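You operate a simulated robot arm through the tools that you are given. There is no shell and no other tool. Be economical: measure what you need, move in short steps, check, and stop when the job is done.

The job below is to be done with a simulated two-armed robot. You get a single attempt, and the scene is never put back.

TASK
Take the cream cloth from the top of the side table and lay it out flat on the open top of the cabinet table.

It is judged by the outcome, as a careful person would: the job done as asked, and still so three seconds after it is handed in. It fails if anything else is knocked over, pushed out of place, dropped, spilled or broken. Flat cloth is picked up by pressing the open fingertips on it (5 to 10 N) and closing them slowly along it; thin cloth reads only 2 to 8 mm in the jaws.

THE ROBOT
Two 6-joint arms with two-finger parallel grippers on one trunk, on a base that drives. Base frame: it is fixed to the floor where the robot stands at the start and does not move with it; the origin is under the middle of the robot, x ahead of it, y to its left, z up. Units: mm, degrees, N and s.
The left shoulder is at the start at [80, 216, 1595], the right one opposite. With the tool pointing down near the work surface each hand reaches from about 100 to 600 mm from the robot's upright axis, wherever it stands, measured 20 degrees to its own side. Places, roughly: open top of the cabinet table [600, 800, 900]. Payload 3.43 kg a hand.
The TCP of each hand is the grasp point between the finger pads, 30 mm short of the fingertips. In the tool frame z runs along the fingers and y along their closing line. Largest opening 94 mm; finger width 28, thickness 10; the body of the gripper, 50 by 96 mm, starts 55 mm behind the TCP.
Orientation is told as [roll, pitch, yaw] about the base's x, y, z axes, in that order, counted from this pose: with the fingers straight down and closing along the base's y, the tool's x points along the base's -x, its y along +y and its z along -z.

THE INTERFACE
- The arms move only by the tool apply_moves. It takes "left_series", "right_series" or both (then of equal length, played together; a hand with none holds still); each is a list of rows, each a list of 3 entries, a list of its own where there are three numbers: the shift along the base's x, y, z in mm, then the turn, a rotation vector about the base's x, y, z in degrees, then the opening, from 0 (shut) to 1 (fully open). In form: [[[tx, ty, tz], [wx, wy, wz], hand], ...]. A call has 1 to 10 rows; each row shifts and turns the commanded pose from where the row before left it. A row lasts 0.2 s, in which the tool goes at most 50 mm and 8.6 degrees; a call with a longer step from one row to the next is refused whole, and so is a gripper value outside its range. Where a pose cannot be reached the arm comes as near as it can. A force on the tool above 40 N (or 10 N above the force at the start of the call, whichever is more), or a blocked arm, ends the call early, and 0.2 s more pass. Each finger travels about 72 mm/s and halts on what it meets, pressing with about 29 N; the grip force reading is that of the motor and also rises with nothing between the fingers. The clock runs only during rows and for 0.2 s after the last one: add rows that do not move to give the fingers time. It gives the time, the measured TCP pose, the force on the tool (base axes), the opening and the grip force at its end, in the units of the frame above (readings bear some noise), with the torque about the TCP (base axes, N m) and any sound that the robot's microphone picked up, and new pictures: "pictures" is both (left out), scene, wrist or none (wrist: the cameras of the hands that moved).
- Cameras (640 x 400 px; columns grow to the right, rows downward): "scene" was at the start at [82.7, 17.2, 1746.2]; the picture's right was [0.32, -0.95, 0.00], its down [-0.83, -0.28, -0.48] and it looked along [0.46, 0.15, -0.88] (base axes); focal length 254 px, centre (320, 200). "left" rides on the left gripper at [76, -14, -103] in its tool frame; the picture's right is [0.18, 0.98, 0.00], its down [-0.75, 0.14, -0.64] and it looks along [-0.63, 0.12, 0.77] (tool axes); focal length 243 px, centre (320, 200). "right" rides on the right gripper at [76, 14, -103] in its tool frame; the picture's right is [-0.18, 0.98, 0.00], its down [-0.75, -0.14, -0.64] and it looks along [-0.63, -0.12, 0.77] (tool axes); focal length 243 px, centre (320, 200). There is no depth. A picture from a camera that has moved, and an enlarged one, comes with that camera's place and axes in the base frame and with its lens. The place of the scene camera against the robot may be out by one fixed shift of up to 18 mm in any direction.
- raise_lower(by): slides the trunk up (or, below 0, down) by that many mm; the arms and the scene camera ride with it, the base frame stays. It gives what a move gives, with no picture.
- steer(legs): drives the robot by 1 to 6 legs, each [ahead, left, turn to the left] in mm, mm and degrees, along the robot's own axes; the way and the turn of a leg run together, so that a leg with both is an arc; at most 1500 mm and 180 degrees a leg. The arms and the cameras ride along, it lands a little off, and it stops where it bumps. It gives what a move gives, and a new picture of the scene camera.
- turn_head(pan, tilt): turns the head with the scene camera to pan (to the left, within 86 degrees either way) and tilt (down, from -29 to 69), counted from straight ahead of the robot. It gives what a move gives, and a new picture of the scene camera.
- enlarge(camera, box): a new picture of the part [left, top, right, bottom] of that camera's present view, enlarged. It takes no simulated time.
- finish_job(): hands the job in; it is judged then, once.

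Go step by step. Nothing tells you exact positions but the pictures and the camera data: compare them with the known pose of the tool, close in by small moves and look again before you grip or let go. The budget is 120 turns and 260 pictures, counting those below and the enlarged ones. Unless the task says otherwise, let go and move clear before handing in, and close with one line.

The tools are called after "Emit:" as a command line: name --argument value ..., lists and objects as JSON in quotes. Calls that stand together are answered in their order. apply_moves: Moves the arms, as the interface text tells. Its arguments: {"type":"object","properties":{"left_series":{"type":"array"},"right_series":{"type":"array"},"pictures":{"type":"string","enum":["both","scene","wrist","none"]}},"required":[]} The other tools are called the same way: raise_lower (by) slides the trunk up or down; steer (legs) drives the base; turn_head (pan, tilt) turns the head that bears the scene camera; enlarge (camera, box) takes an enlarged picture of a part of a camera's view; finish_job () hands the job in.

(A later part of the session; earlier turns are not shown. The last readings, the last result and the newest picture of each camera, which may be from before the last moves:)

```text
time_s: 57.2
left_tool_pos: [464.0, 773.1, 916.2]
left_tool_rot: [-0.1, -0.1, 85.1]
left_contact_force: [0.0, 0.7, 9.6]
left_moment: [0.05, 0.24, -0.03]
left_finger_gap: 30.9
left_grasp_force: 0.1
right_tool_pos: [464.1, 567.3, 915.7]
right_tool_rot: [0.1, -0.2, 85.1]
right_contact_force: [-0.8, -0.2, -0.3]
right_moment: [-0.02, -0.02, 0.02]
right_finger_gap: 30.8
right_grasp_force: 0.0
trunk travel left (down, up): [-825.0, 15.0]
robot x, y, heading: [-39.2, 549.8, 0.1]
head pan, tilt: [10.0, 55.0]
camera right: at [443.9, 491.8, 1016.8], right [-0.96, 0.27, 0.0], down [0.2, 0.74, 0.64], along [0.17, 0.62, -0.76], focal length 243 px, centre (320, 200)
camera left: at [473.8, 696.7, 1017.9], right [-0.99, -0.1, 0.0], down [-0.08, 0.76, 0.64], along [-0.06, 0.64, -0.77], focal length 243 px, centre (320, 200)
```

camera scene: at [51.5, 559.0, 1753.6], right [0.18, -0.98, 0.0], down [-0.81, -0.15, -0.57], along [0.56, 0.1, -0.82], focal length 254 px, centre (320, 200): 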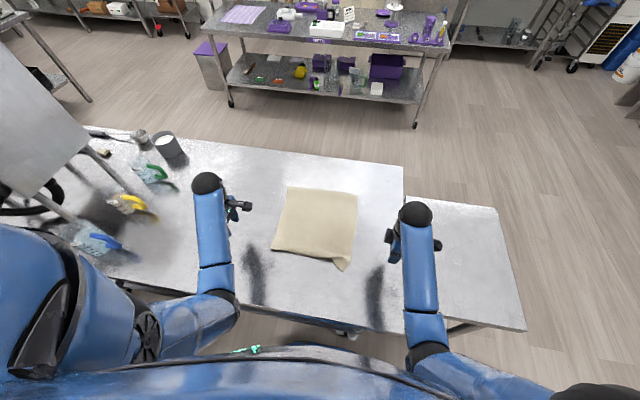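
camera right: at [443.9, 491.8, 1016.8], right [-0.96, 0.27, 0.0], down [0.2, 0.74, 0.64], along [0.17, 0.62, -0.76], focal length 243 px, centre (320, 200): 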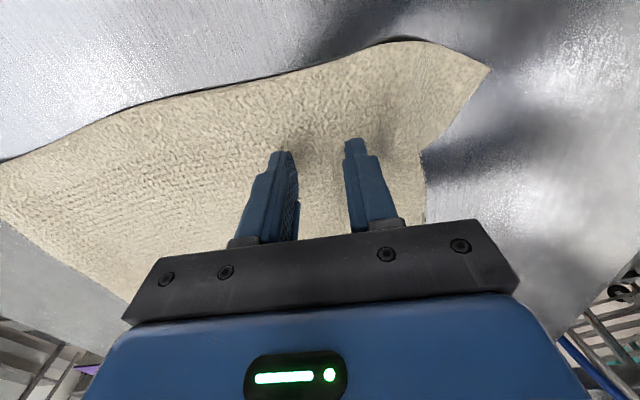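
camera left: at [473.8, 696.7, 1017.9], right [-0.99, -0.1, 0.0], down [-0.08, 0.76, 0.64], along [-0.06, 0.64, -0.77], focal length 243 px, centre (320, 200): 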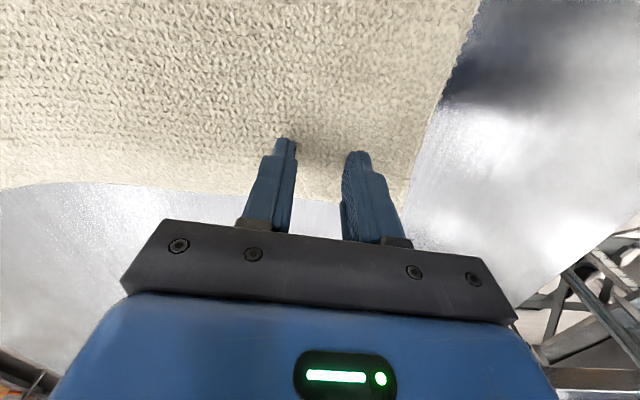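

Left presses at about 10 N (table top ≈ z 885). Right needs a little more.

Emit:
apply_moves --right_series '[[[0, 0, -1], [0, 0, 0], 0.33], [[0, 0, -1], [0, 0, 0], 0.33], [[0, 0, 0], [0, 0, 0], 0.33]]' --pictures "none"

```text
time_s: 58.0
left_tool_pos: [463.6, 773.2, 915.3]
left_tool_rot: [-0.2, -0.1, 85.1]
left_contact_force: [1.3, 1.6, 11.2]
left_moment: [0.05, 0.21, -0.04]
left_finger_gap: 30.8
left_grasp_force: 0.0
right_tool_pos: [464.6, 567.0, 912.8]
right_tool_rot: [-0.2, -0.2, 85.2]
right_contact_force: [2.1, 0.5, 5.9]
right_moment: [0.04, 0.0, 0.01]
right_finger_gap: 30.7
right_grasp_force: 0.1
trunk travel left (down, up): [-825.0, 15.0]
robot x, y, heading: [-43.5, 548.7, 0.5]
head pan, tilt: [10.0, 55.0]
```

The left outer finger is resting on the double layer, so I lift it, move 15 mm inward and press again.

Emit:
apply_moves --left_series '[[[0, 0, 6], [0, 0, 0], 0.33], [[15, 0, 0], [0, 0, 0], 0.33], [[0, 0, -5], [0, 0, 0], 0.33], [[0, 0, -2], [0, 0, 0], 0.33], [[0, 0, -1], [0, 0, 0], 0.33], [[0, 0, 0], [0, 0, 0], 0.33]]' --pictures "none"

```text
time_s: 59.4
left_tool_pos: [479.1, 774.6, 913.4]
left_tool_rot: [-0.1, -0.1, 85.2]
left_contact_force: [-0.1, 0.1, 5.1]
left_moment: [0.02, 0.12, -0.04]
left_finger_gap: 31.3
left_grasp_force: 0.3
right_tool_pos: [464.7, 566.2, 913.9]
right_tool_rot: [-0.1, -0.1, 85.1]
right_contact_force: [1.4, -0.6, 6.9]
right_moment: [-0.01, -0.02, 0.02]
right_finger_gap: 31.0
right_grasp_force: 0.1
trunk travel left (down, up): [-825.0, 15.0]
robot x, y, heading: [-41.8, 548.3, 0.1]
head pan, tilt: [10.0, 55.0]
```

Emit:
apply_moves --left_series '[[[0, 0, -0.6], [0, 0, 0], 0.33], [[0, 0, 0], [0, 0, 0], 0.28], [[0, 0, 0], [0, 0, 0], 0.23], [[0, 0, 0], [0, 0, 0], 0.18], [[0, 0, 0], [0, 0, 0], 0.13], [[0, 0, 0], [0, 0, 0], 0.09], [[0, 0, 0], [0, 0, 0], 0.04], [[0, 0, 0], [0, 0, 0], 0], [[0, 0, 0], [0, 0, 0], 0]]' --right_series '[[[0, 0, 0], [0, 0, 0], 0.33], [[0, 0, 0], [0, 0, 0], 0.28], [[0, 0, 0], [0, 0, 0], 0.23], [[0, 0, 0], [0, 0, 0], 0.18], [[0, 0, 0], [0, 0, 0], 0.13], [[0, 0, 0], [0, 0, 0], 0.09], [[0, 0, 0], [0, 0, 0], 0.04], [[0, 0, 0], [0, 0, 0], 0], [[0, 0, 0], [0, 0, 0], 0]]' --pictures "wrist"

```text
time_s: 61.4
left_tool_pos: [478.1, 773.3, 913.4]
left_tool_rot: [-0.1, -0.1, 85.3]
left_contact_force: [0.0, -1.0, 7.2]
left_moment: [-0.02, -0.03, 0.0]
left_finger_gap: 0.0
left_grasp_force: 29.0
right_tool_pos: [463.2, 565.7, 914.1]
right_tool_rot: [-0.2, -0.2, 85.3]
right_contact_force: [-0.6, -0.3, 8.2]
right_moment: [0.01, -0.03, 0.01]
right_finger_gap: 3.4
right_grasp_force: 29.4
trunk travel left (down, up): [-825.0, 15.0]
robot x, y, heading: [-39.2, 551.5, 0.4]
head pan, tilt: [10.0, 55.0]
camera right: at [442.7, 491.6, 1015.0], right [-0.96, 0.27, 0.0], down [0.2, 0.74, 0.64], along [0.17, 0.62, -0.76], focal length 243 px, centre (320, 200)
camera left: at [487.6, 696.6, 1016.1], right [-0.99, -0.1, 0.0], down [-0.08, 0.76, 0.64], along [-0.06, 0.64, -0.77], focal length 243 px, centre (320, 200)
```

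right: 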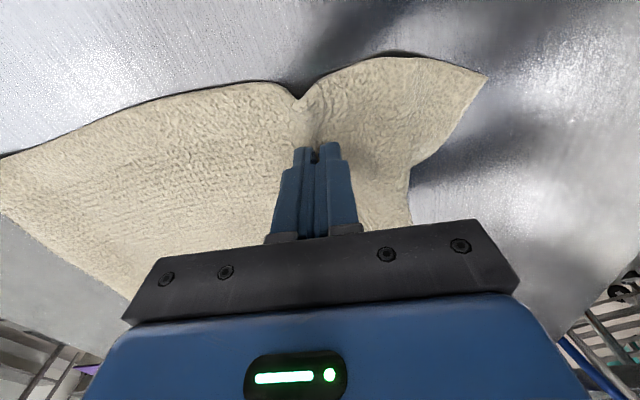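
left: 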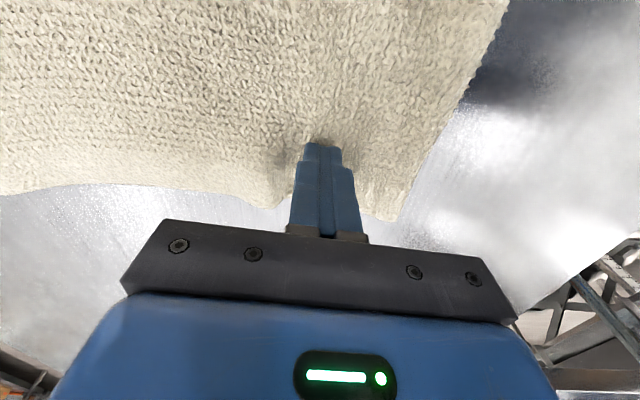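

The right hand gripped (3.4 mm), the left missed. I reopen the left and press slightly harder.

Emit:
apply_moves --left_series '[[[0, 0, 1], [0, 0, 0], 0.15], [[0, 0, 0], [0, 0, 0], 0.4], [[0, 0, 0], [0, 0, 0], 0.4], [[0, 0, -1], [0, 0, 0], 0.4], [[0, 0, -1], [0, 0, 0], 0.4], [[0, 0, -0.5], [0, 0, 0], 0.4], [[0, 0, 0], [0, 0, 0], 0.4]]' --pictures "wrist"

```text
time_s: 63.0
left_tool_pos: [479.0, 773.9, 914.1]
left_tool_rot: [-0.2, -0.1, 85.1]
left_contact_force: [-3.0, 1.0, 14.9]
left_moment: [0.01, 0.23, 0.0]
left_finger_gap: 35.3
left_grasp_force: 0.1
right_tool_pos: [463.7, 565.6, 913.2]
right_tool_rot: [-0.1, -0.2, 85.2]
right_contact_force: [0.9, 0.8, 4.2]
right_moment: [-0.03, -0.1, 0.06]
right_finger_gap: 3.0
right_grasp_force: 28.9
trunk travel left (down, up): [-825.0, 15.0]
robot x, y, heading: [-38.4, 548.3, 0.4]
head pan, tilt: [10.0, 55.0]
camera left: at [487.5, 696.3, 1015.7], right [-0.99, -0.1, 0.0], down [-0.08, 0.76, 0.64], along [-0.06, 0.64, -0.77], focal length 243 px, centre (320, 200)
```

left: 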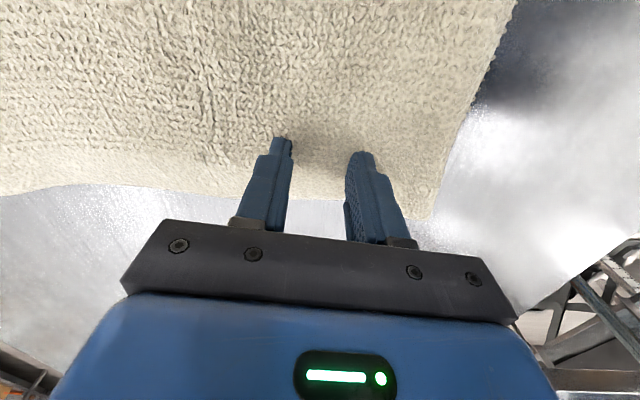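

Emit:
apply_moves --left_series '[[[0, 0, 6], [0, 0, 0], 0.4], [[14, -3, 0], [0, 0, 0], 0.4], [[0, 0, -5], [0, 0, 0], 0.4], [[0, 0, -1], [0, 0, 0], 0.4], [[0, 0, -1], [0, 0, 0], 0.4], [[0, 0, 0], [0, 0, 0], 0.4]]' --pictures "none"

```text
time_s: 64.4
left_tool_pos: [491.2, 770.6, 913.2]
left_tool_rot: [-0.3, 0.0, 85.0]
left_contact_force: [0.5, -0.7, 15.9]
left_moment: [0.05, 0.07, 0.01]
left_finger_gap: 37.8
left_grasp_force: 0.1
right_tool_pos: [463.4, 565.4, 915.1]
right_tool_rot: [-0.2, -0.2, 85.1]
right_contact_force: [0.6, 0.4, 6.5]
right_moment: [0.01, -0.05, 0.04]
right_finger_gap: 3.1
right_grasp_force: 28.7
trunk travel left (down, up): [-825.0, 15.0]
robot x, y, heading: [-37.9, 548.2, 0.2]
head pan, tilt: [10.0, 55.0]
```

Now the left load is shared by both fingers (16 N). I ease off a little and close slowly.

Emit:
apply_moves --left_series '[[[0, 0, 0.5], [0, 0, 0], 0.36], [[0, 0, 0], [0, 0, 0], 0.31], [[0, 0, 0], [0, 0, 0], 0.26], [[0, 0, 0], [0, 0, 0], 0.21], [[0, 0, 0], [0, 0, 0], 0.16], [[0, 0, 0], [0, 0, 0], 0.11], [[0, 0, 0], [0, 0, 0], 0.06], [[0, 0, 0], [0, 0, 0], 0.02], [[0, 0, 0], [0, 0, 0], 0], [[0, 0, 0], [0, 0, 0], 0]]' --pictures "wrist"

```text
time_s: 66.6
left_tool_pos: [490.6, 769.4, 914.9]
left_tool_rot: [-0.1, -0.1, 85.2]
left_contact_force: [1.7, -2.3, 18.3]
left_moment: [0.0, -0.07, -0.02]
left_finger_gap: 0.0
left_grasp_force: 29.2
right_tool_pos: [463.8, 565.9, 914.3]
right_tool_rot: [-0.2, -0.2, 85.2]
right_contact_force: [0.6, 1.6, 5.0]
right_moment: [0.06, -0.06, 0.04]
right_finger_gap: 3.2
right_grasp_force: 28.8
trunk travel left (down, up): [-825.0, 15.0]
robot x, y, heading: [-36.2, 550.9, 0.3]
head pan, tilt: [10.0, 55.0]
camera left: at [500.5, 693.0, 1015.6], right [-0.99, -0.1, 0.0], down [-0.08, 0.76, 0.64], along [-0.06, 0.64, -0.77], focal length 243 px, centre (320, 200)
```

left: 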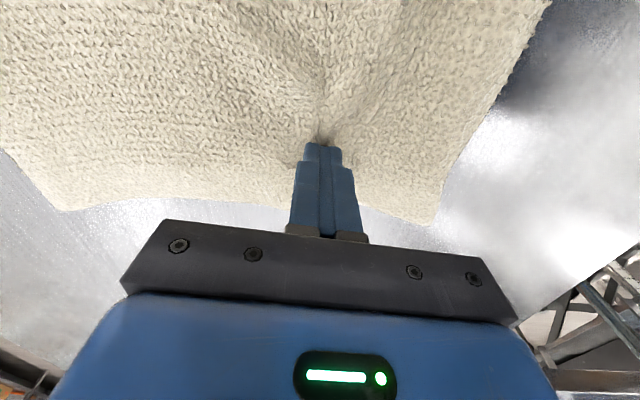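

Emit:
apply_moves --left_series '[[[0, 0, 5], [0, 0, 0], 0], [[0, 0, 10], [0, 0, 0], 0], [[0, 0, 0], [0, 0, 0], 0]]' --pictures "wrist"

Emit:
enlarge --camera "scene" --box '[240, 170, 400, 290]'

```text
time_s: 67.4
left_tool_pos: [491.5, 770.8, 927.4]
left_tool_rot: [0.0, -0.1, 85.2]
left_contact_force: [0.0, 0.0, -0.5]
left_moment: [0.01, 0.0, 0.03]
left_finger_gap: 0.0
left_grasp_force: 29.1
right_tool_pos: [464.3, 566.5, 914.1]
right_tool_rot: [-0.2, -0.3, 85.3]
right_contact_force: [-1.1, -1.1, 10.7]
right_moment: [-0.03, 0.04, 0.02]
right_finger_gap: 3.4
right_grasp_force: 29.0
trunk travel left (down, up): [-825.0, 15.0]
robot x, y, heading: [-39.4, 551.2, 0.3]
head pan, tilt: [10.0, 55.0]
camera left: at [500.3, 694.4, 1029.1], right [-0.99, -0.1, 0.0], down [-0.08, 0.76, 0.64], along [-0.06, 0.64, -0.77], focal length 243 px, centre (320, 200)
```

left: 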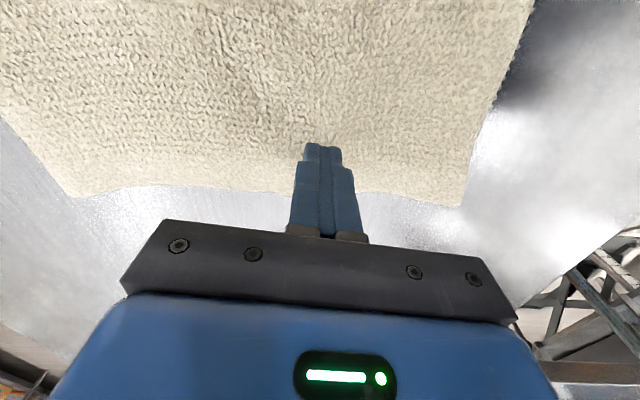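

```text
3.33 times, centred on (320, 230) of scene
camera zoom: at [49.6, 558.6, 1753.7], right [0.18, -0.98, 0.0], down [-0.81, -0.15, -0.57], along [0.57, 0.1, -0.82], focal length 847 px, centre (320, 100)
```

zoom: 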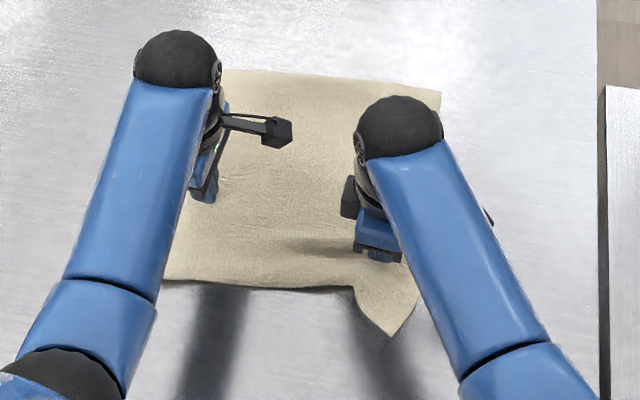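

The left closed on nothing; the cloth bunched beneath the tips. I retry wider and lighter.

Emit:
apply_moves --left_series '[[[6, -5, 0], [0, 0, 0], 0.25], [[0, 0, 0], [0, 0, 0], 0.5], [[0, 0, 0], [0, 0, 0], 0.5], [[0, 0, -6], [0, 0, 0], 0.5], [[0, 0, -4], [0, 0, 0], 0.5], [[0, 0, -2], [0, 0, 0], 0.5], [[0, 0, -1], [0, 0, 0], 0.5], [[0, 0, 0], [0, 0, 0], 0.5]]' --pictures "none"

```text
time_s: 69.2
left_tool_pos: [499.3, 765.5, 915.3]
left_tool_rot: [-0.1, 0.0, 85.2]
left_contact_force: [-0.6, 0.1, 1.9]
left_moment: [0.02, 0.05, -0.01]
left_finger_gap: 46.9
left_grasp_force: 0.0
right_tool_pos: [463.7, 566.4, 913.0]
right_tool_rot: [0.0, -0.2, 85.3]
right_contact_force: [0.0, -1.4, 9.6]
right_moment: [-0.01, 0.0, 0.01]
right_finger_gap: 3.1
right_grasp_force: 28.8
trunk travel left (down, up): [-825.0, 15.0]
robot x, y, heading: [-42.4, 551.5, 0.5]
head pan, tilt: [10.0, 55.0]
```

Emit:
apply_moves --left_series '[[[0, 0, -0.8], [0, 0, 0], 0.5], [[0, 0, -0.5], [0, 0, 0], 0.5], [[0, 0, 0], [0, 0, 0], 0.5]]' --pictures "wrist"

```text
time_s: 70.0
left_tool_pos: [500.0, 766.8, 913.8]
left_tool_rot: [-0.1, -0.1, 85.1]
left_contact_force: [-1.1, 0.8, 9.7]
left_moment: [0.06, 0.0, 0.01]
left_finger_gap: 46.9
left_grasp_force: 0.1
right_tool_pos: [464.1, 565.4, 913.2]
right_tool_rot: [-0.1, -0.2, 85.2]
right_contact_force: [1.8, -0.2, 7.9]
right_moment: [-0.07, -0.07, 0.04]
right_finger_gap: 3.1
right_grasp_force: 29.2
trunk travel left (down, up): [-825.0, 15.0]
robot x, y, heading: [-42.9, 547.8, 0.4]
head pan, tilt: [10.0, 55.0]
camera left: at [508.4, 688.8, 1016.0], right [-0.99, -0.1, 0.0], down [-0.08, 0.76, 0.64], along [-0.06, 0.64, -0.77], focal length 243 px, centre (320, 200)
```

left: 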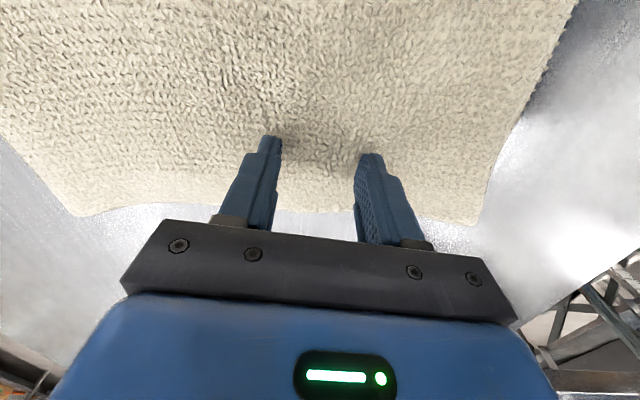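

Balanced at about 10 N over both fingers. Closing slowly.

Emit:
apply_moves --left_series '[[[0, 0, 0], [0, 0, 0], 0.44], [[0, 0, 0], [0, 0, 0], 0.38], [[0, 0, 0], [0, 0, 0], 0.32], [[0, 0, 0], [0, 0, 0], 0.26], [[0, 0, 0], [0, 0, 0], 0.2], [[0, 0, 0], [0, 0, 0], 0.15], [[0, 0, 0], [0, 0, 0], 0.1], [[0, 0, 0], [0, 0, 0], 0.05], [[0, 0, 0], [0, 0, 0], 0], [[0, 0, 0], [0, 0, 0], 0]]' --pictures "wrist"

```text
time_s: 72.2
left_tool_pos: [498.8, 765.9, 914.4]
left_tool_rot: [0.0, -0.2, 85.1]
left_contact_force: [-0.3, -0.7, 12.0]
left_moment: [0.01, -0.06, 0.04]
left_finger_gap: 4.6
left_grasp_force: 29.2
right_tool_pos: [463.9, 567.0, 914.4]
right_tool_rot: [-0.1, -0.1, 85.2]
right_contact_force: [1.1, 0.6, 7.6]
right_moment: [-0.01, -0.09, 0.04]
right_finger_gap: 2.9
right_grasp_force: 29.1
trunk travel left (down, up): [-825.0, 15.0]
robot x, y, heading: [-42.0, 550.0, 0.5]
head pan, tilt: [10.0, 55.0]
camera left: at [507.9, 688.6, 1015.7], right [-0.99, -0.1, 0.0], down [-0.08, 0.76, 0.64], along [-0.06, 0.64, -0.77], focal length 243 px, centre (320, 200)
```

left: 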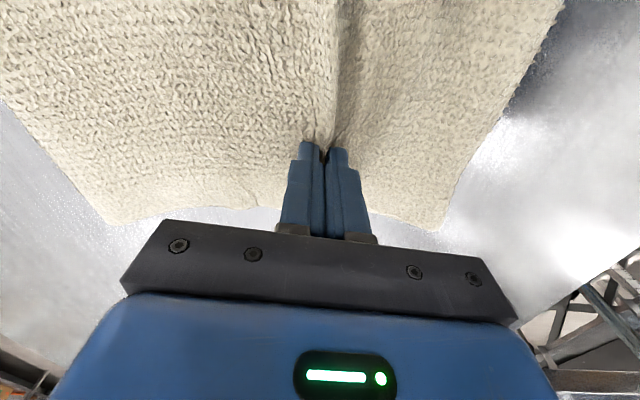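

Both hands hold now (4.6 and 2.9 mm). New plan: lift so the tucked hem falls free, draw the cloth toward the robot so the hem hangs over the cabinet's near edge, set it down, then pull the cloth forward from its far corners so the hem trails flat. First the lift, with fingers tilted forward.

Emit:
apply_moves --left_series '[[[0, 0, 12], [0, 0, 0], 0], [[0, 0, 20], [0, -8, 0], 0], [[0, 0, 20], [0, -8, 0], 0], [[0, 0, 20], [0, -8, 0], 0], [[0, 0, 20], [0, -8, 0], 0], [[0, 0, 22], [0, -8, 0], 0], [[0, 0, 25], [0, 0, 0], 0], [[0, 0, 25], [0, 0, 0], 0], [[0, 0, 0], [0, 0, 0], 0]]' --right_series '[[[0, 0, 12], [0, 0, 0], 0], [[0, 0, 20], [0, -8, 0], 0], [[0, 0, 20], [0, -8, 0], 0], [[0, 0, 20], [0, -8, 0], 0], [[0, 0, 20], [0, -8, 0], 0], [[0, 0, 22], [0, -8, 0], 0], [[0, 0, 25], [0, 0, 0], 0], [[0, 0, 25], [0, 0, 0], 0], [[0, 0, 0], [0, 0, 0], 0]]'

Emit:
enlarge --camera "scene" --box '[240, 150, 400, 290]'

```text
time_s: 74.2
left_tool_pos: [498.2, 768.6, 1076.1]
left_tool_rot: [-39.9, -3.2, 86.3]
left_contact_force: [0.3, -0.3, 0.0]
left_moment: [0.03, 0.1, -0.01]
left_finger_gap: 4.2
left_grasp_force: 28.9
right_tool_pos: [462.5, 565.9, 1077.8]
right_tool_rot: [-39.9, -3.2, 86.4]
right_contact_force: [0.1, -0.2, -0.9]
right_moment: [0.01, 0.03, 0.0]
right_finger_gap: 2.7
right_grasp_force: 29.0
trunk travel left (down, up): [-825.0, 15.0]
robot x, y, heading: [-38.5, 550.3, 0.4]
head pan, tilt: [10.0, 55.0]
camera scene: at [50.5, 558.9, 1753.7], right [0.18, -0.98, 0.0], down [-0.81, -0.15, -0.57], along [0.56, 0.1, -0.82], focal length 254 px, centre (320, 200)
camera right: at [381.0, 491.1, 1142.7], right [-0.74, 0.27, -0.62], down [-0.26, 0.74, 0.62], along [0.62, 0.62, -0.48], focal length 243 px, centre (320, 200)
camera left: at [440.5, 691.1, 1158.4], right [-0.76, -0.1, -0.64], down [-0.47, 0.76, 0.44], along [0.44, 0.64, -0.63], focal length 243 px, centre (320, 200)
```

scene: 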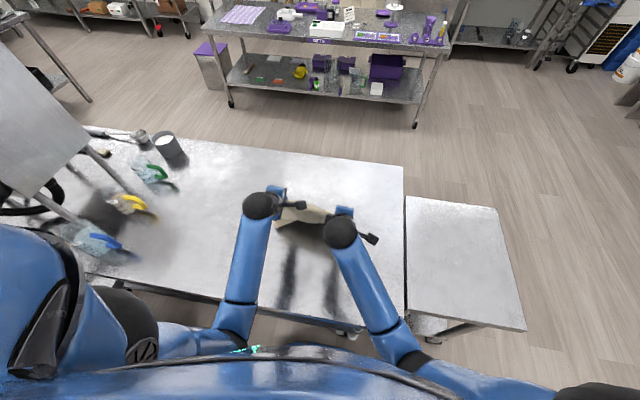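
right: 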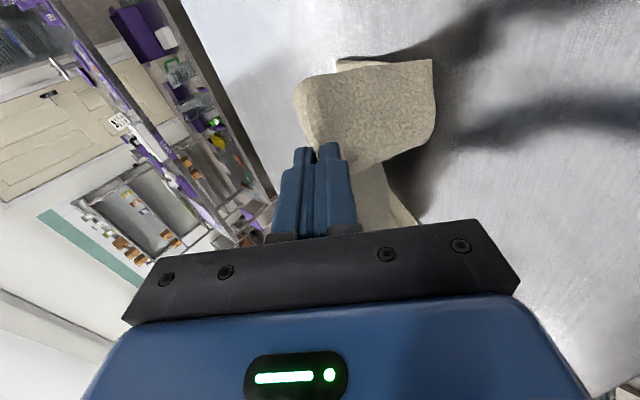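
left: 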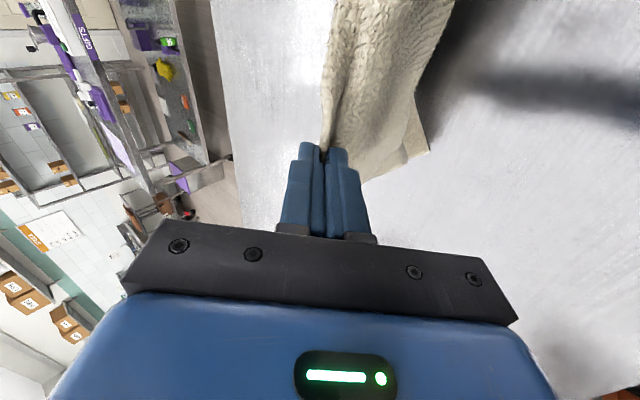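

```text
2.86 times, centred on (320, 220) of scene
camera zoom: at [50.5, 558.9, 1753.7], right [0.18, -0.98, 0.0], down [-0.81, -0.15, -0.57], along [0.56, 0.1, -0.82], focal length 726 px, centre (320, 143)
```

zoom: 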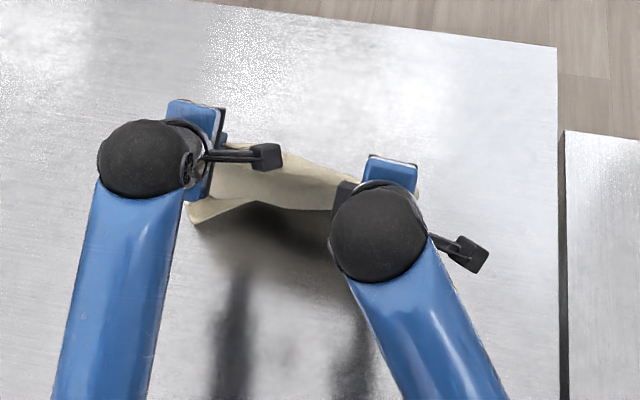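

The hem now hangs free on the near side. I draw the hands back toward the cabinet's near edge.

Emit:
apply_moves --left_series '[[[-20, 0, 0], [0, 0, 0], 0], [[-20, 0, 0], [0, 0, 0], 0], [[-20, 0, 0], [0, 0, 0], 0], [[-20, 0, 0], [0, 0, 0], 0], [[-20, 0, 0], [0, 0, 0], 0], [[-20, 0, 0], [0, 0, 0], 0], [[0, 0, 0], [0, 0, 0], 0]]' --right_series '[[[-20, 0, 0], [0, 0, 0], 0], [[-20, 0, 0], [0, 0, 0], 0], [[-20, 0, 0], [0, 0, 0], 0], [[-20, 0, 0], [0, 0, 0], 0], [[-20, 0, 0], [0, 0, 0], 0], [[-20, 0, 0], [0, 0, 0], 0], [[0, 0, 0], [0, 0, 0], 0]]'

```text
time_s: 75.8
left_tool_pos: [377.7, 765.6, 1074.0]
left_tool_rot: [-39.9, -3.2, 86.3]
left_contact_force: [-0.9, 0.1, -2.0]
left_moment: [0.01, 0.08, 0.03]
left_finger_gap: 4.3
left_grasp_force: 29.3
right_tool_pos: [344.3, 565.6, 1077.2]
right_tool_rot: [-39.8, -3.2, 86.5]
right_contact_force: [-1.1, 0.5, -0.8]
right_moment: [0.02, 0.07, -0.01]
right_finger_gap: 2.7
right_grasp_force: 29.0
trunk travel left (down, up): [-825.0, 15.0]
robot x, y, heading: [-36.5, 549.9, 0.2]
head pan, tilt: [10.0, 55.0]
camera scene: at [51.9, 559.1, 1753.6], right [0.18, -0.98, 0.0], down [-0.81, -0.15, -0.57], along [0.56, 0.1, -0.82], focal length 254 px, centre (320, 200)
camera right: at [261.7, 490.2, 1141.0], right [-0.74, 0.27, -0.62], down [-0.26, 0.74, 0.62], along [0.62, 0.62, -0.48], focal length 243 px, centre (320, 200)
camera left: at [319.4, 689.3, 1158.0], right [-0.76, -0.1, -0.64], down [-0.47, 0.76, 0.44], along [0.44, 0.64, -0.63], focal length 243 px, centre (320, 200)
```

scene: 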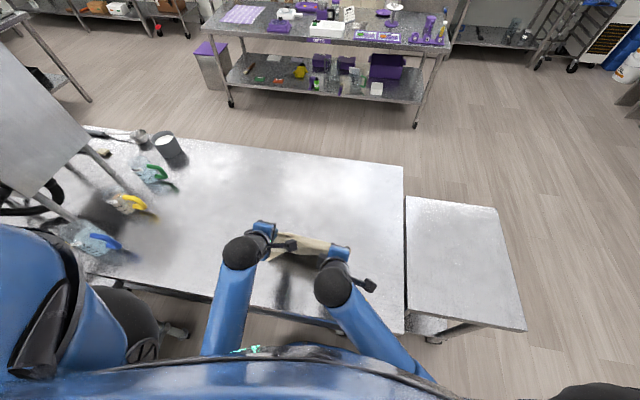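
right: 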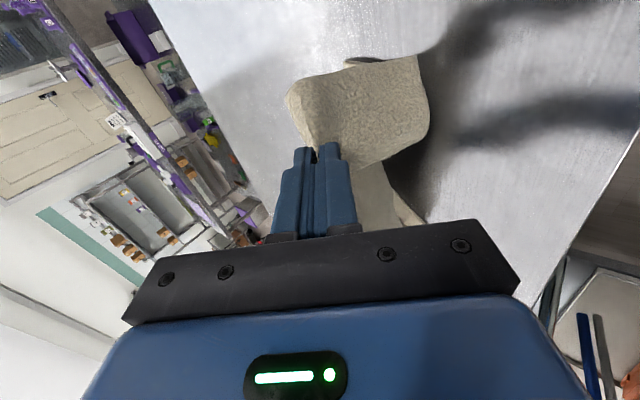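
left: 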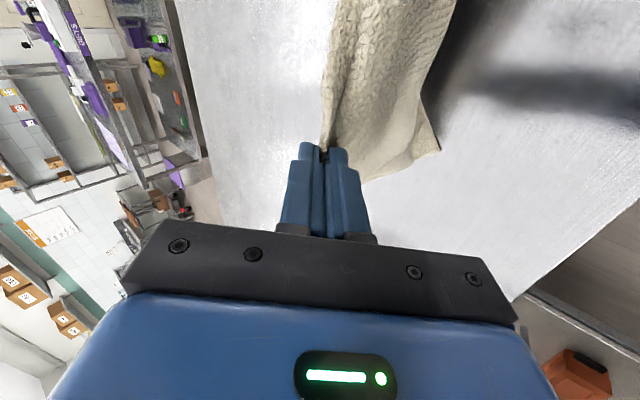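

Emit:
apply_moves --left_series '[[[-20, 0, 0], [0, 0, 0], 0], [[-20, 0, 0], [0, 0, 0], 0], [[-20, 0, 0], [0, 0, 0], 0], [[-20, 0, 0], [0, 0, 0], 0], [[-20, 0, 0], [0, 0, 0], 0], [[-20, 0, 0], [0, 0, 0], 0], [[0, 0, 0], [0, 0, 0], 0]]' --right_series '[[[-20, 0, 0], [0, 0, 0], 0], [[-20, 0, 0], [0, 0, 0], 0], [[-20, 0, 0], [0, 0, 0], 0], [[-20, 0, 0], [0, 0, 0], 0], [[-20, 0, 0], [0, 0, 0], 0], [[-10, 0, 0], [0, 0, 0], 0], [[0, 0, 0], [0, 0, 0], 0]]'

Emit:
turn_head --pan 8 --tilt 69

```text
time_s: 77.3
left_tool_pos: [259.7, 763.7, 1077.9]
left_tool_rot: [-39.9, -3.1, 86.2]
left_contact_force: [0.2, -2.8, -0.4]
left_moment: [-0.13, 0.06, -0.06]
left_finger_gap: 4.4
left_grasp_force: 29.1
right_tool_pos: [277.7, 547.4, 1086.0]
right_tool_rot: [-40.8, -4.5, 77.0]
right_contact_force: [-0.8, 3.0, -0.1]
right_moment: [0.09, 0.06, 0.1]
right_finger_gap: 2.7
right_grasp_force: 28.9
trunk travel left (down, up): [-825.0, 15.0]
robot x, y, heading: [-39.4, 547.8, 0.4]
head pan, tilt: [10.0, 55.0]
stopped in row 7 (right hand): the arm was blocked; the commanded pose is now the measured one
camera scene: at [50.6, 558.8, 1754.2], right [0.18, -0.98, 0.0], down [-0.81, -0.15, -0.57], along [0.56, 0.1, -0.82], focal length 254 px, centre (320, 200)
camera right: at [183.4, 485.1, 1146.7], right [-0.67, 0.4, -0.63], down [-0.15, 0.76, 0.64], along [0.73, 0.52, -0.45], focal length 243 px, centre (320, 200)
camera left: at [200.5, 687.3, 1160.5], right [-0.76, -0.1, -0.64], down [-0.47, 0.76, 0.44], along [0.44, 0.64, -0.63], focal length 243 px, centre (320, 200)
```

scene: 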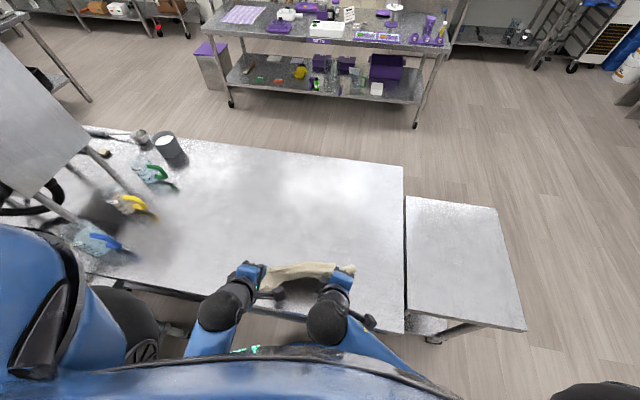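
right: 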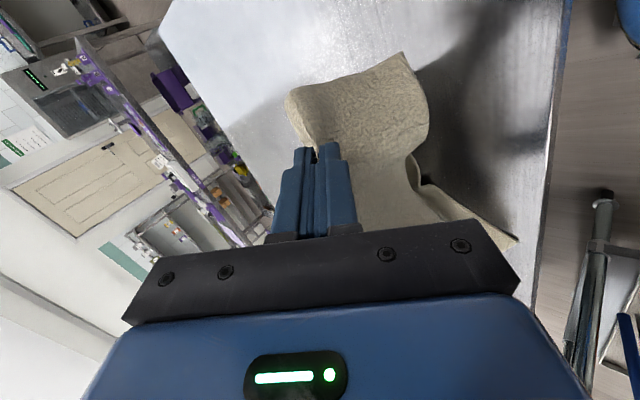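
left: 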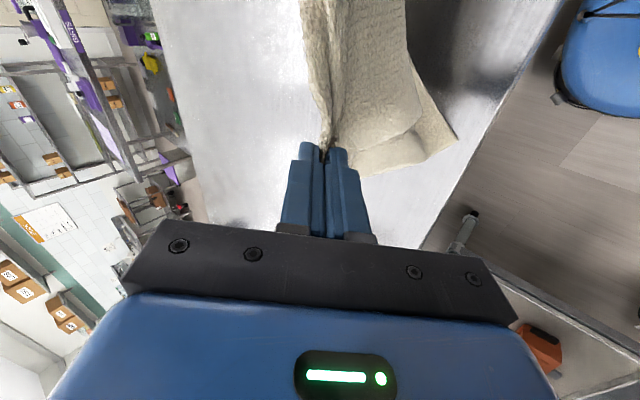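

```text
time_s: 78.0
left_tool_pos: [259.3, 763.9, 1076.9]
left_tool_rot: [-40.0, -3.2, 86.4]
left_contact_force: [1.0, -3.8, 0.4]
left_moment: [-0.09, 0.09, -0.06]
left_finger_gap: 4.2
left_grasp_force: 29.0
right_tool_pos: [277.5, 546.7, 1085.8]
right_tool_rot: [-40.7, -4.8, 77.0]
right_contact_force: [-0.5, 3.7, -0.7]
right_moment: [0.05, 0.02, 0.11]
right_finger_gap: 2.7
right_grasp_force: 28.8
trunk travel left (down, up): [-825.0, 15.0]
robot x, y, heading: [-41.1, 551.4, 0.5]
head pan, tilt: [8.0, 68.8]
camera scene: at [35.9, 554.2, 1738.2], right [0.14, -0.99, 0.0], down [-0.92, -0.13, -0.36], along [0.36, 0.05, -0.93], focal length 254 px, centre (320, 200)
```

scene: 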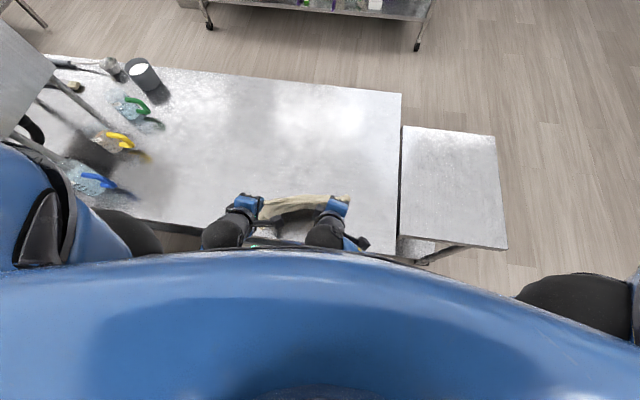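

The right arm met a limit, so further retreat must come from the base. I take a closer look at the hem first.

Emit:
enlarge --camera "left" --box '[290, 0, 530, 180]'

Emit:
enlarge --camera "right" --box '[260, 30, 560, 260]'

```text
2.22 times, centred on (410, 90) of left
camera zoom: at [201.1, 687.5, 1159.6], right [-0.76, -0.1, -0.64], down [-0.47, 0.76, 0.44], along [0.44, 0.64, -0.63], focal length 539 px, centre (120, 444)
```

zoom: 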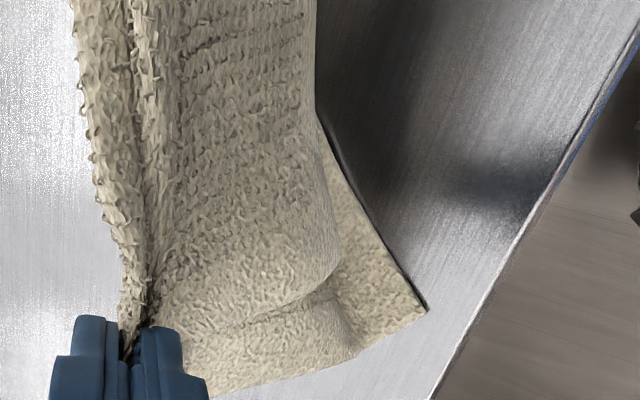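

```text
1.74 times, centred on (410, 145) of right
camera zoom: at [183.8, 485.5, 1146.9], right [-0.67, 0.4, -0.62], down [-0.15, 0.76, 0.64], along [0.73, 0.52, -0.45], focal length 422 px, centre (164, 296)
```

zoom: 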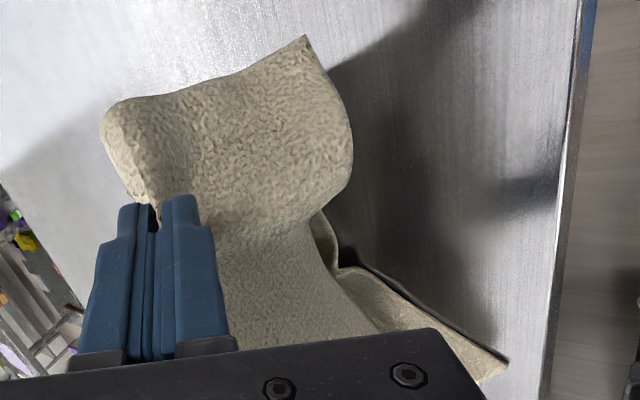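

Very good: the left part of the hem has already unfolded and points toward the robot; only the right corner flap still hangs. I back the robot 110 mm so the whole hem drops over the cabinet's near edge.

Emit:
steer --legs '[[-110, 0, 0]]'

Emit:
turn_head --pan 8 --tilt 60

Emit:
enlarge --camera "left" --box '[250, 0, 570, 200]'

Emit:
enlarge --camera "right" --box '[250, 30, 570, 260]'

```text
time_s: 79.2
left_tool_pos: [158.5, 764.1, 1075.0]
left_tool_rot: [-39.7, -3.0, 86.3]
left_contact_force: [1.4, -2.8, 0.3]
left_moment: [-0.08, 0.14, -0.05]
left_finger_gap: 4.2
left_grasp_force: 29.4
right_tool_pos: [175.0, 546.6, 1085.2]
right_tool_rot: [-40.4, -4.8, 76.9]
right_contact_force: [-0.4, 3.8, -0.9]
right_moment: [0.06, 0.01, 0.06]
right_finger_gap: 2.6
right_grasp_force: 29.3
trunk travel left (down, up): [-825.0, 15.0]
robot x, y, heading: [-148.0, 550.6, 0.2]
head pan, tilt: [8.0, 68.8]
camera scene: at [-62.8, 553.6, 1737.7], right [0.14, -0.99, 0.0], down [-0.93, -0.13, -0.36], along [0.35, 0.05, -0.93], focal length 254 px, centre (320, 200)
```

scene: 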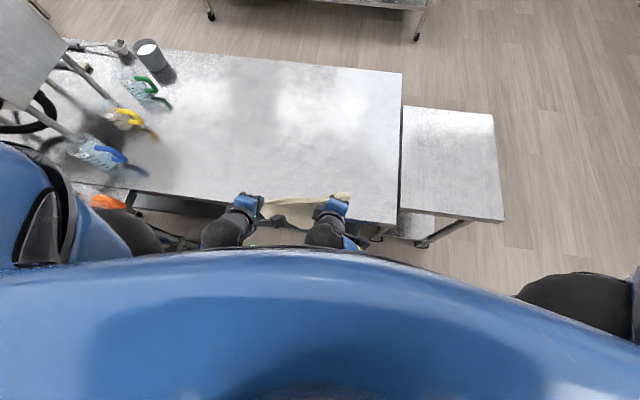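

```text
time_s: 79.9
left_tool_pos: [153.6, 762.4, 1075.9]
left_tool_rot: [-39.7, -3.1, 86.3]
left_contact_force: [-0.6, -5.0, 0.7]
left_moment: [-0.16, 0.1, -0.05]
left_finger_gap: 4.3
left_grasp_force: 29.2
right_tool_pos: [172.5, 545.8, 1086.8]
right_tool_rot: [-40.7, -4.9, 76.7]
right_contact_force: [0.1, 4.2, -0.9]
right_moment: [0.06, 0.03, 0.12]
right_finger_gap: 2.4
right_grasp_force: 29.5
trunk travel left (down, up): [-825.0, 15.0]
robot x, y, heading: [-148.5, 549.3, 0.3]
head pan, tilt: [8.0, 60.0]
camera scene: at [-58.2, 555.2, 1747.4], right [0.14, -0.99, 0.0], down [-0.86, -0.12, -0.5], along [0.49, 0.07, -0.87], focal length 254 px, centre (320, 200)
```

scene: 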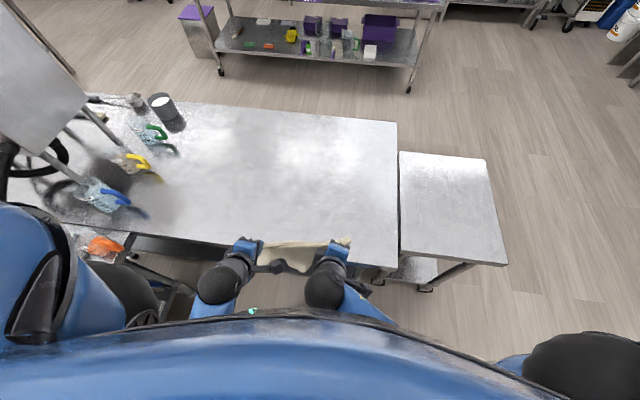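

```text
2.00 times, centred on (410, 100) of left
camera zoom: at [96.1, 686.6, 1159.4], right [-0.76, -0.1, -0.64], down [-0.47, 0.76, 0.44], along [0.44, 0.64, -0.63], focal length 485 px, centre (140, 400)
```

zoom: 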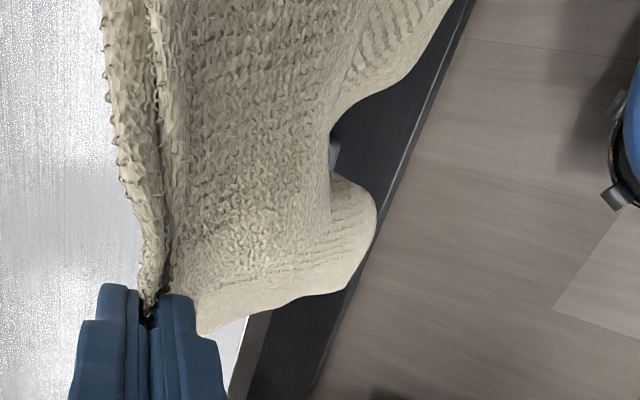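

```text
1.74 times, centred on (410, 145) of right
camera zoom: at [78.8, 484.3, 1146.9], right [-0.67, 0.4, -0.62], down [-0.14, 0.76, 0.64], along [0.73, 0.52, -0.45], focal length 422 px, centre (164, 296)
```

zoom: 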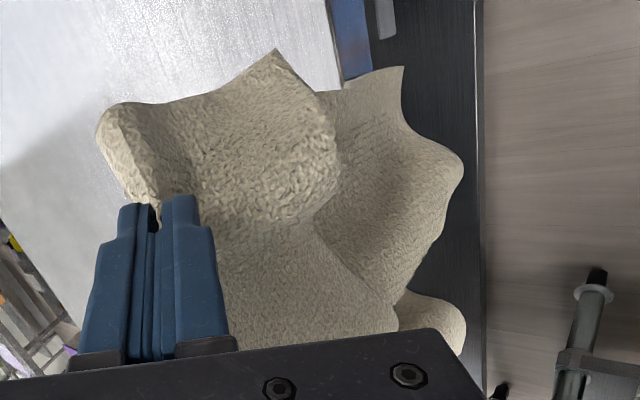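

Backing that far drew the whole cloth off the edge; it now hangs freely from both hands, which is still fine. I'll lay it again: raise and reach forward over the table, then descend so the long part lies flat and the short flap ends up hanging over the near edge.

Emit:
apply_moves --left_series '[[[25, 0, 8], [0, 0, 0], 0], [[30, 0, 10], [0, 0, 0], 0], [[35, 0, 14], [0, 0, 0], 0], [[35, 0, 18], [0, 0, 0], 0], [[35, 0, 18], [0, 0, 0], 0], [[35, 0, 18], [0, 0, 0], 0], [[35, 0, 18], [0, 0, 0], 0], [[35, 0, 18], [0, 0, 0], 0], [[35, 0, 0], [0, 0, 0], 0], [[35, 0, 0], [0, 0, 0], 0]]' --right_series '[[[20, -2, 6], [0, 0, 2], 0], [[25, -2, 8], [0, 0, 2], 0], [[30, -2, 12], [0, 0, 2], 0], [[30, -2, 17], [0, 0, 2], 0], [[30, -2, 17], [0, 0, 1], 0], [[30, -2, 17], [0, 0, 0], 0], [[30, 0, 17], [0, 0, 0], 0], [[30, 0, 17], [0, 0, 0], 0], [[30, 0, 0], [0, 0, 0], 0], [[30, 0, 0], [0, 0, 0], 0]]'

Emit:
enlarge --camera "scene" --box '[220, 130, 400, 300]'

```text
time_s: 82.1
left_tool_pos: [489.4, 762.2, 1197.9]
left_tool_rot: [-39.9, -3.0, 86.2]
left_contact_force: [-1.2, -6.6, 0.5]
left_moment: [-0.19, 0.13, -0.11]
left_finger_gap: 4.5
left_grasp_force: 28.7
right_tool_pos: [457.0, 536.2, 1195.7]
right_tool_rot: [-40.6, -4.8, 86.0]
right_contact_force: [1.6, 6.5, -0.3]
right_moment: [0.09, -0.02, 0.08]
right_finger_gap: 2.6
right_grasp_force: 29.2
trunk travel left (down, up): [-825.0, 15.0]
robot x, y, heading: [-145.6, 550.2, 0.1]
head pan, tilt: [8.0, 60.0]
camera scene: at [-58.6, 555.2, 1747.4], right [0.14, -0.99, 0.0], down [-0.86, -0.12, -0.5], along [0.49, 0.07, -0.87], focal length 254 px, centre (320, 200)
camera right: at [374.5, 460.3, 1256.7], right [-0.73, 0.29, -0.62], down [-0.26, 0.72, 0.64], along [0.63, 0.63, -0.45], focal length 243 px, centre (320, 200)
camera left: at [430.5, 685.9, 1281.6], right [-0.76, -0.1, -0.64], down [-0.47, 0.76, 0.44], along [0.44, 0.64, -0.63], focal length 243 px, centre (320, 200)
```

scene: 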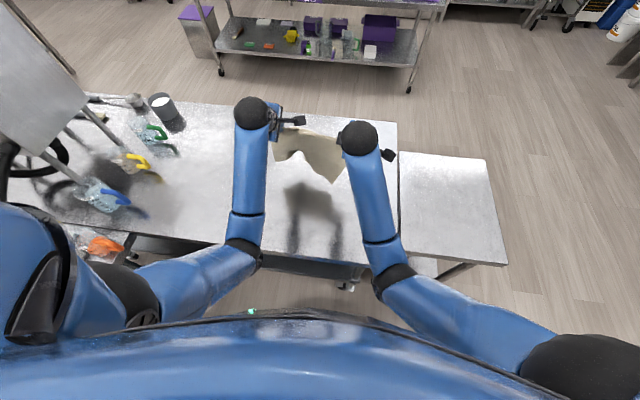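
right: 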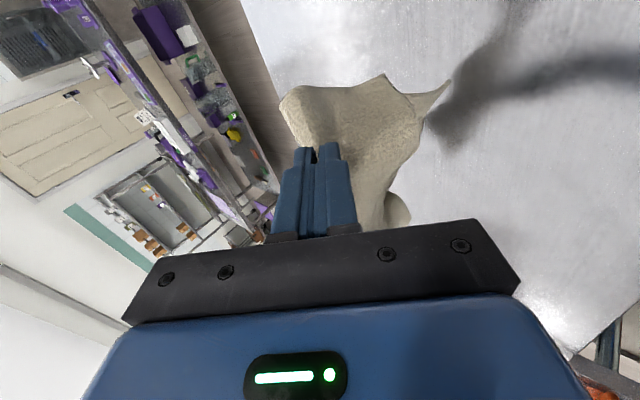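
left: 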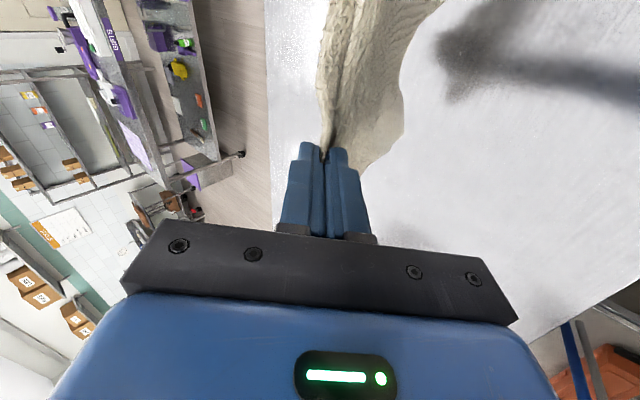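

```text
2.35 times, centred on (310, 215) of scene
camera zoom: at [-58.6, 555.2, 1747.4], right [0.14, -0.99, 0.0], down [-0.86, -0.12, -0.5], along [0.49, 0.07, -0.87], focal length 598 px, centre (344, 165)
```

zoom: 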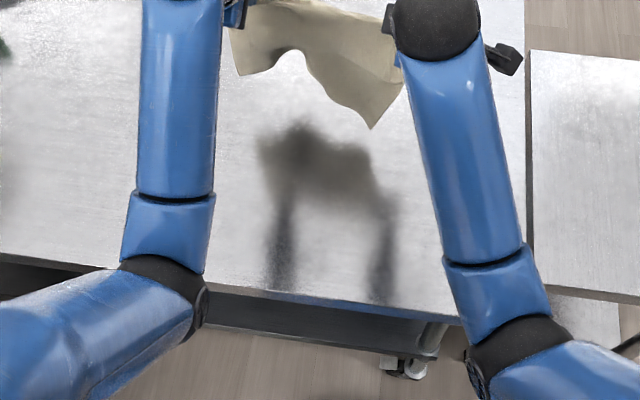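

Emit:
apply_moves --left_series '[[[0, -3, 0], [0, 0, 0], 0], [[0, -3, 0], [0, 0, 0], 0], [[0, -2, 0], [0, 0, 0], 0], [[0, 0, 0], [0, 0, 0], 0]]' --right_series '[[[0, 3, 0], [0, 0, 0], 0], [[0, 3, 0], [0, 0, 0], 0], [[0, 2, 0], [0, 0, 0], 0], [[0, 0, 0], [0, 0, 0], 0]]' --pictures "none"

Emit:
enlarge --camera "scene" --box '[255, 105, 365, 195]'

Emit:
enlarge --camera "right" --box '[260, 50, 480, 240]'

```text
time_s: 83.1
left_tool_pos: [486.7, 755.5, 1198.7]
left_tool_rot: [-40.0, -3.2, 86.2]
left_contact_force: [-0.3, -1.3, -0.9]
left_moment: [-0.04, 0.1, -0.01]
left_finger_gap: 4.4
left_grasp_force: 29.5
right_tool_pos: [456.1, 542.0, 1196.7]
right_tool_rot: [-40.7, -4.8, 85.9]
right_contact_force: [1.0, 0.6, -0.6]
right_moment: [0.03, 0.04, 0.01]
right_finger_gap: 2.6
right_grasp_force: 29.0
trunk travel left (down, up): [-825.0, 15.0]
robot x, y, heading: [-148.7, 549.8, 0.0]
head pan, tilt: [8.0, 60.0]
```

```text
4.44 times, centred on (310, 150) of scene
camera zoom: at [-62.1, 555.2, 1747.6], right [0.14, -0.99, 0.0], down [-0.86, -0.12, -0.5], along [0.5, 0.07, -0.87], focal length 1130 px, centre (364, 422)
```

zoom: 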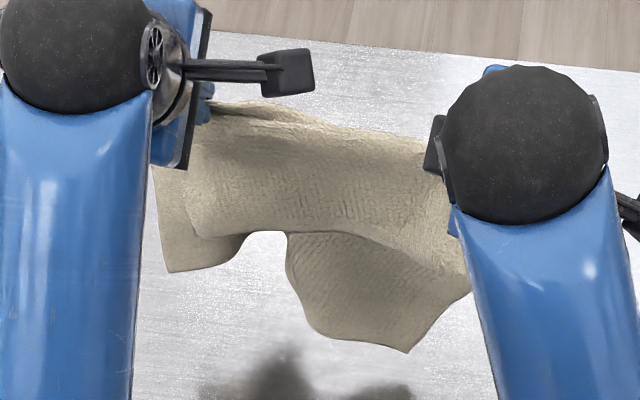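

```text
2.11 times, centred on (370, 145) of right
camera zoom: at [372.0, 467.5, 1258.4], right [-0.73, 0.29, -0.62], down [-0.26, 0.72, 0.64], along [0.64, 0.63, -0.45], focal length 511 px, centre (215, 316)
```

zoom: 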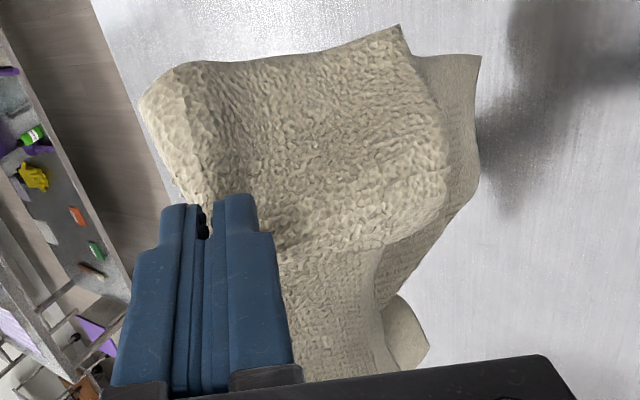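

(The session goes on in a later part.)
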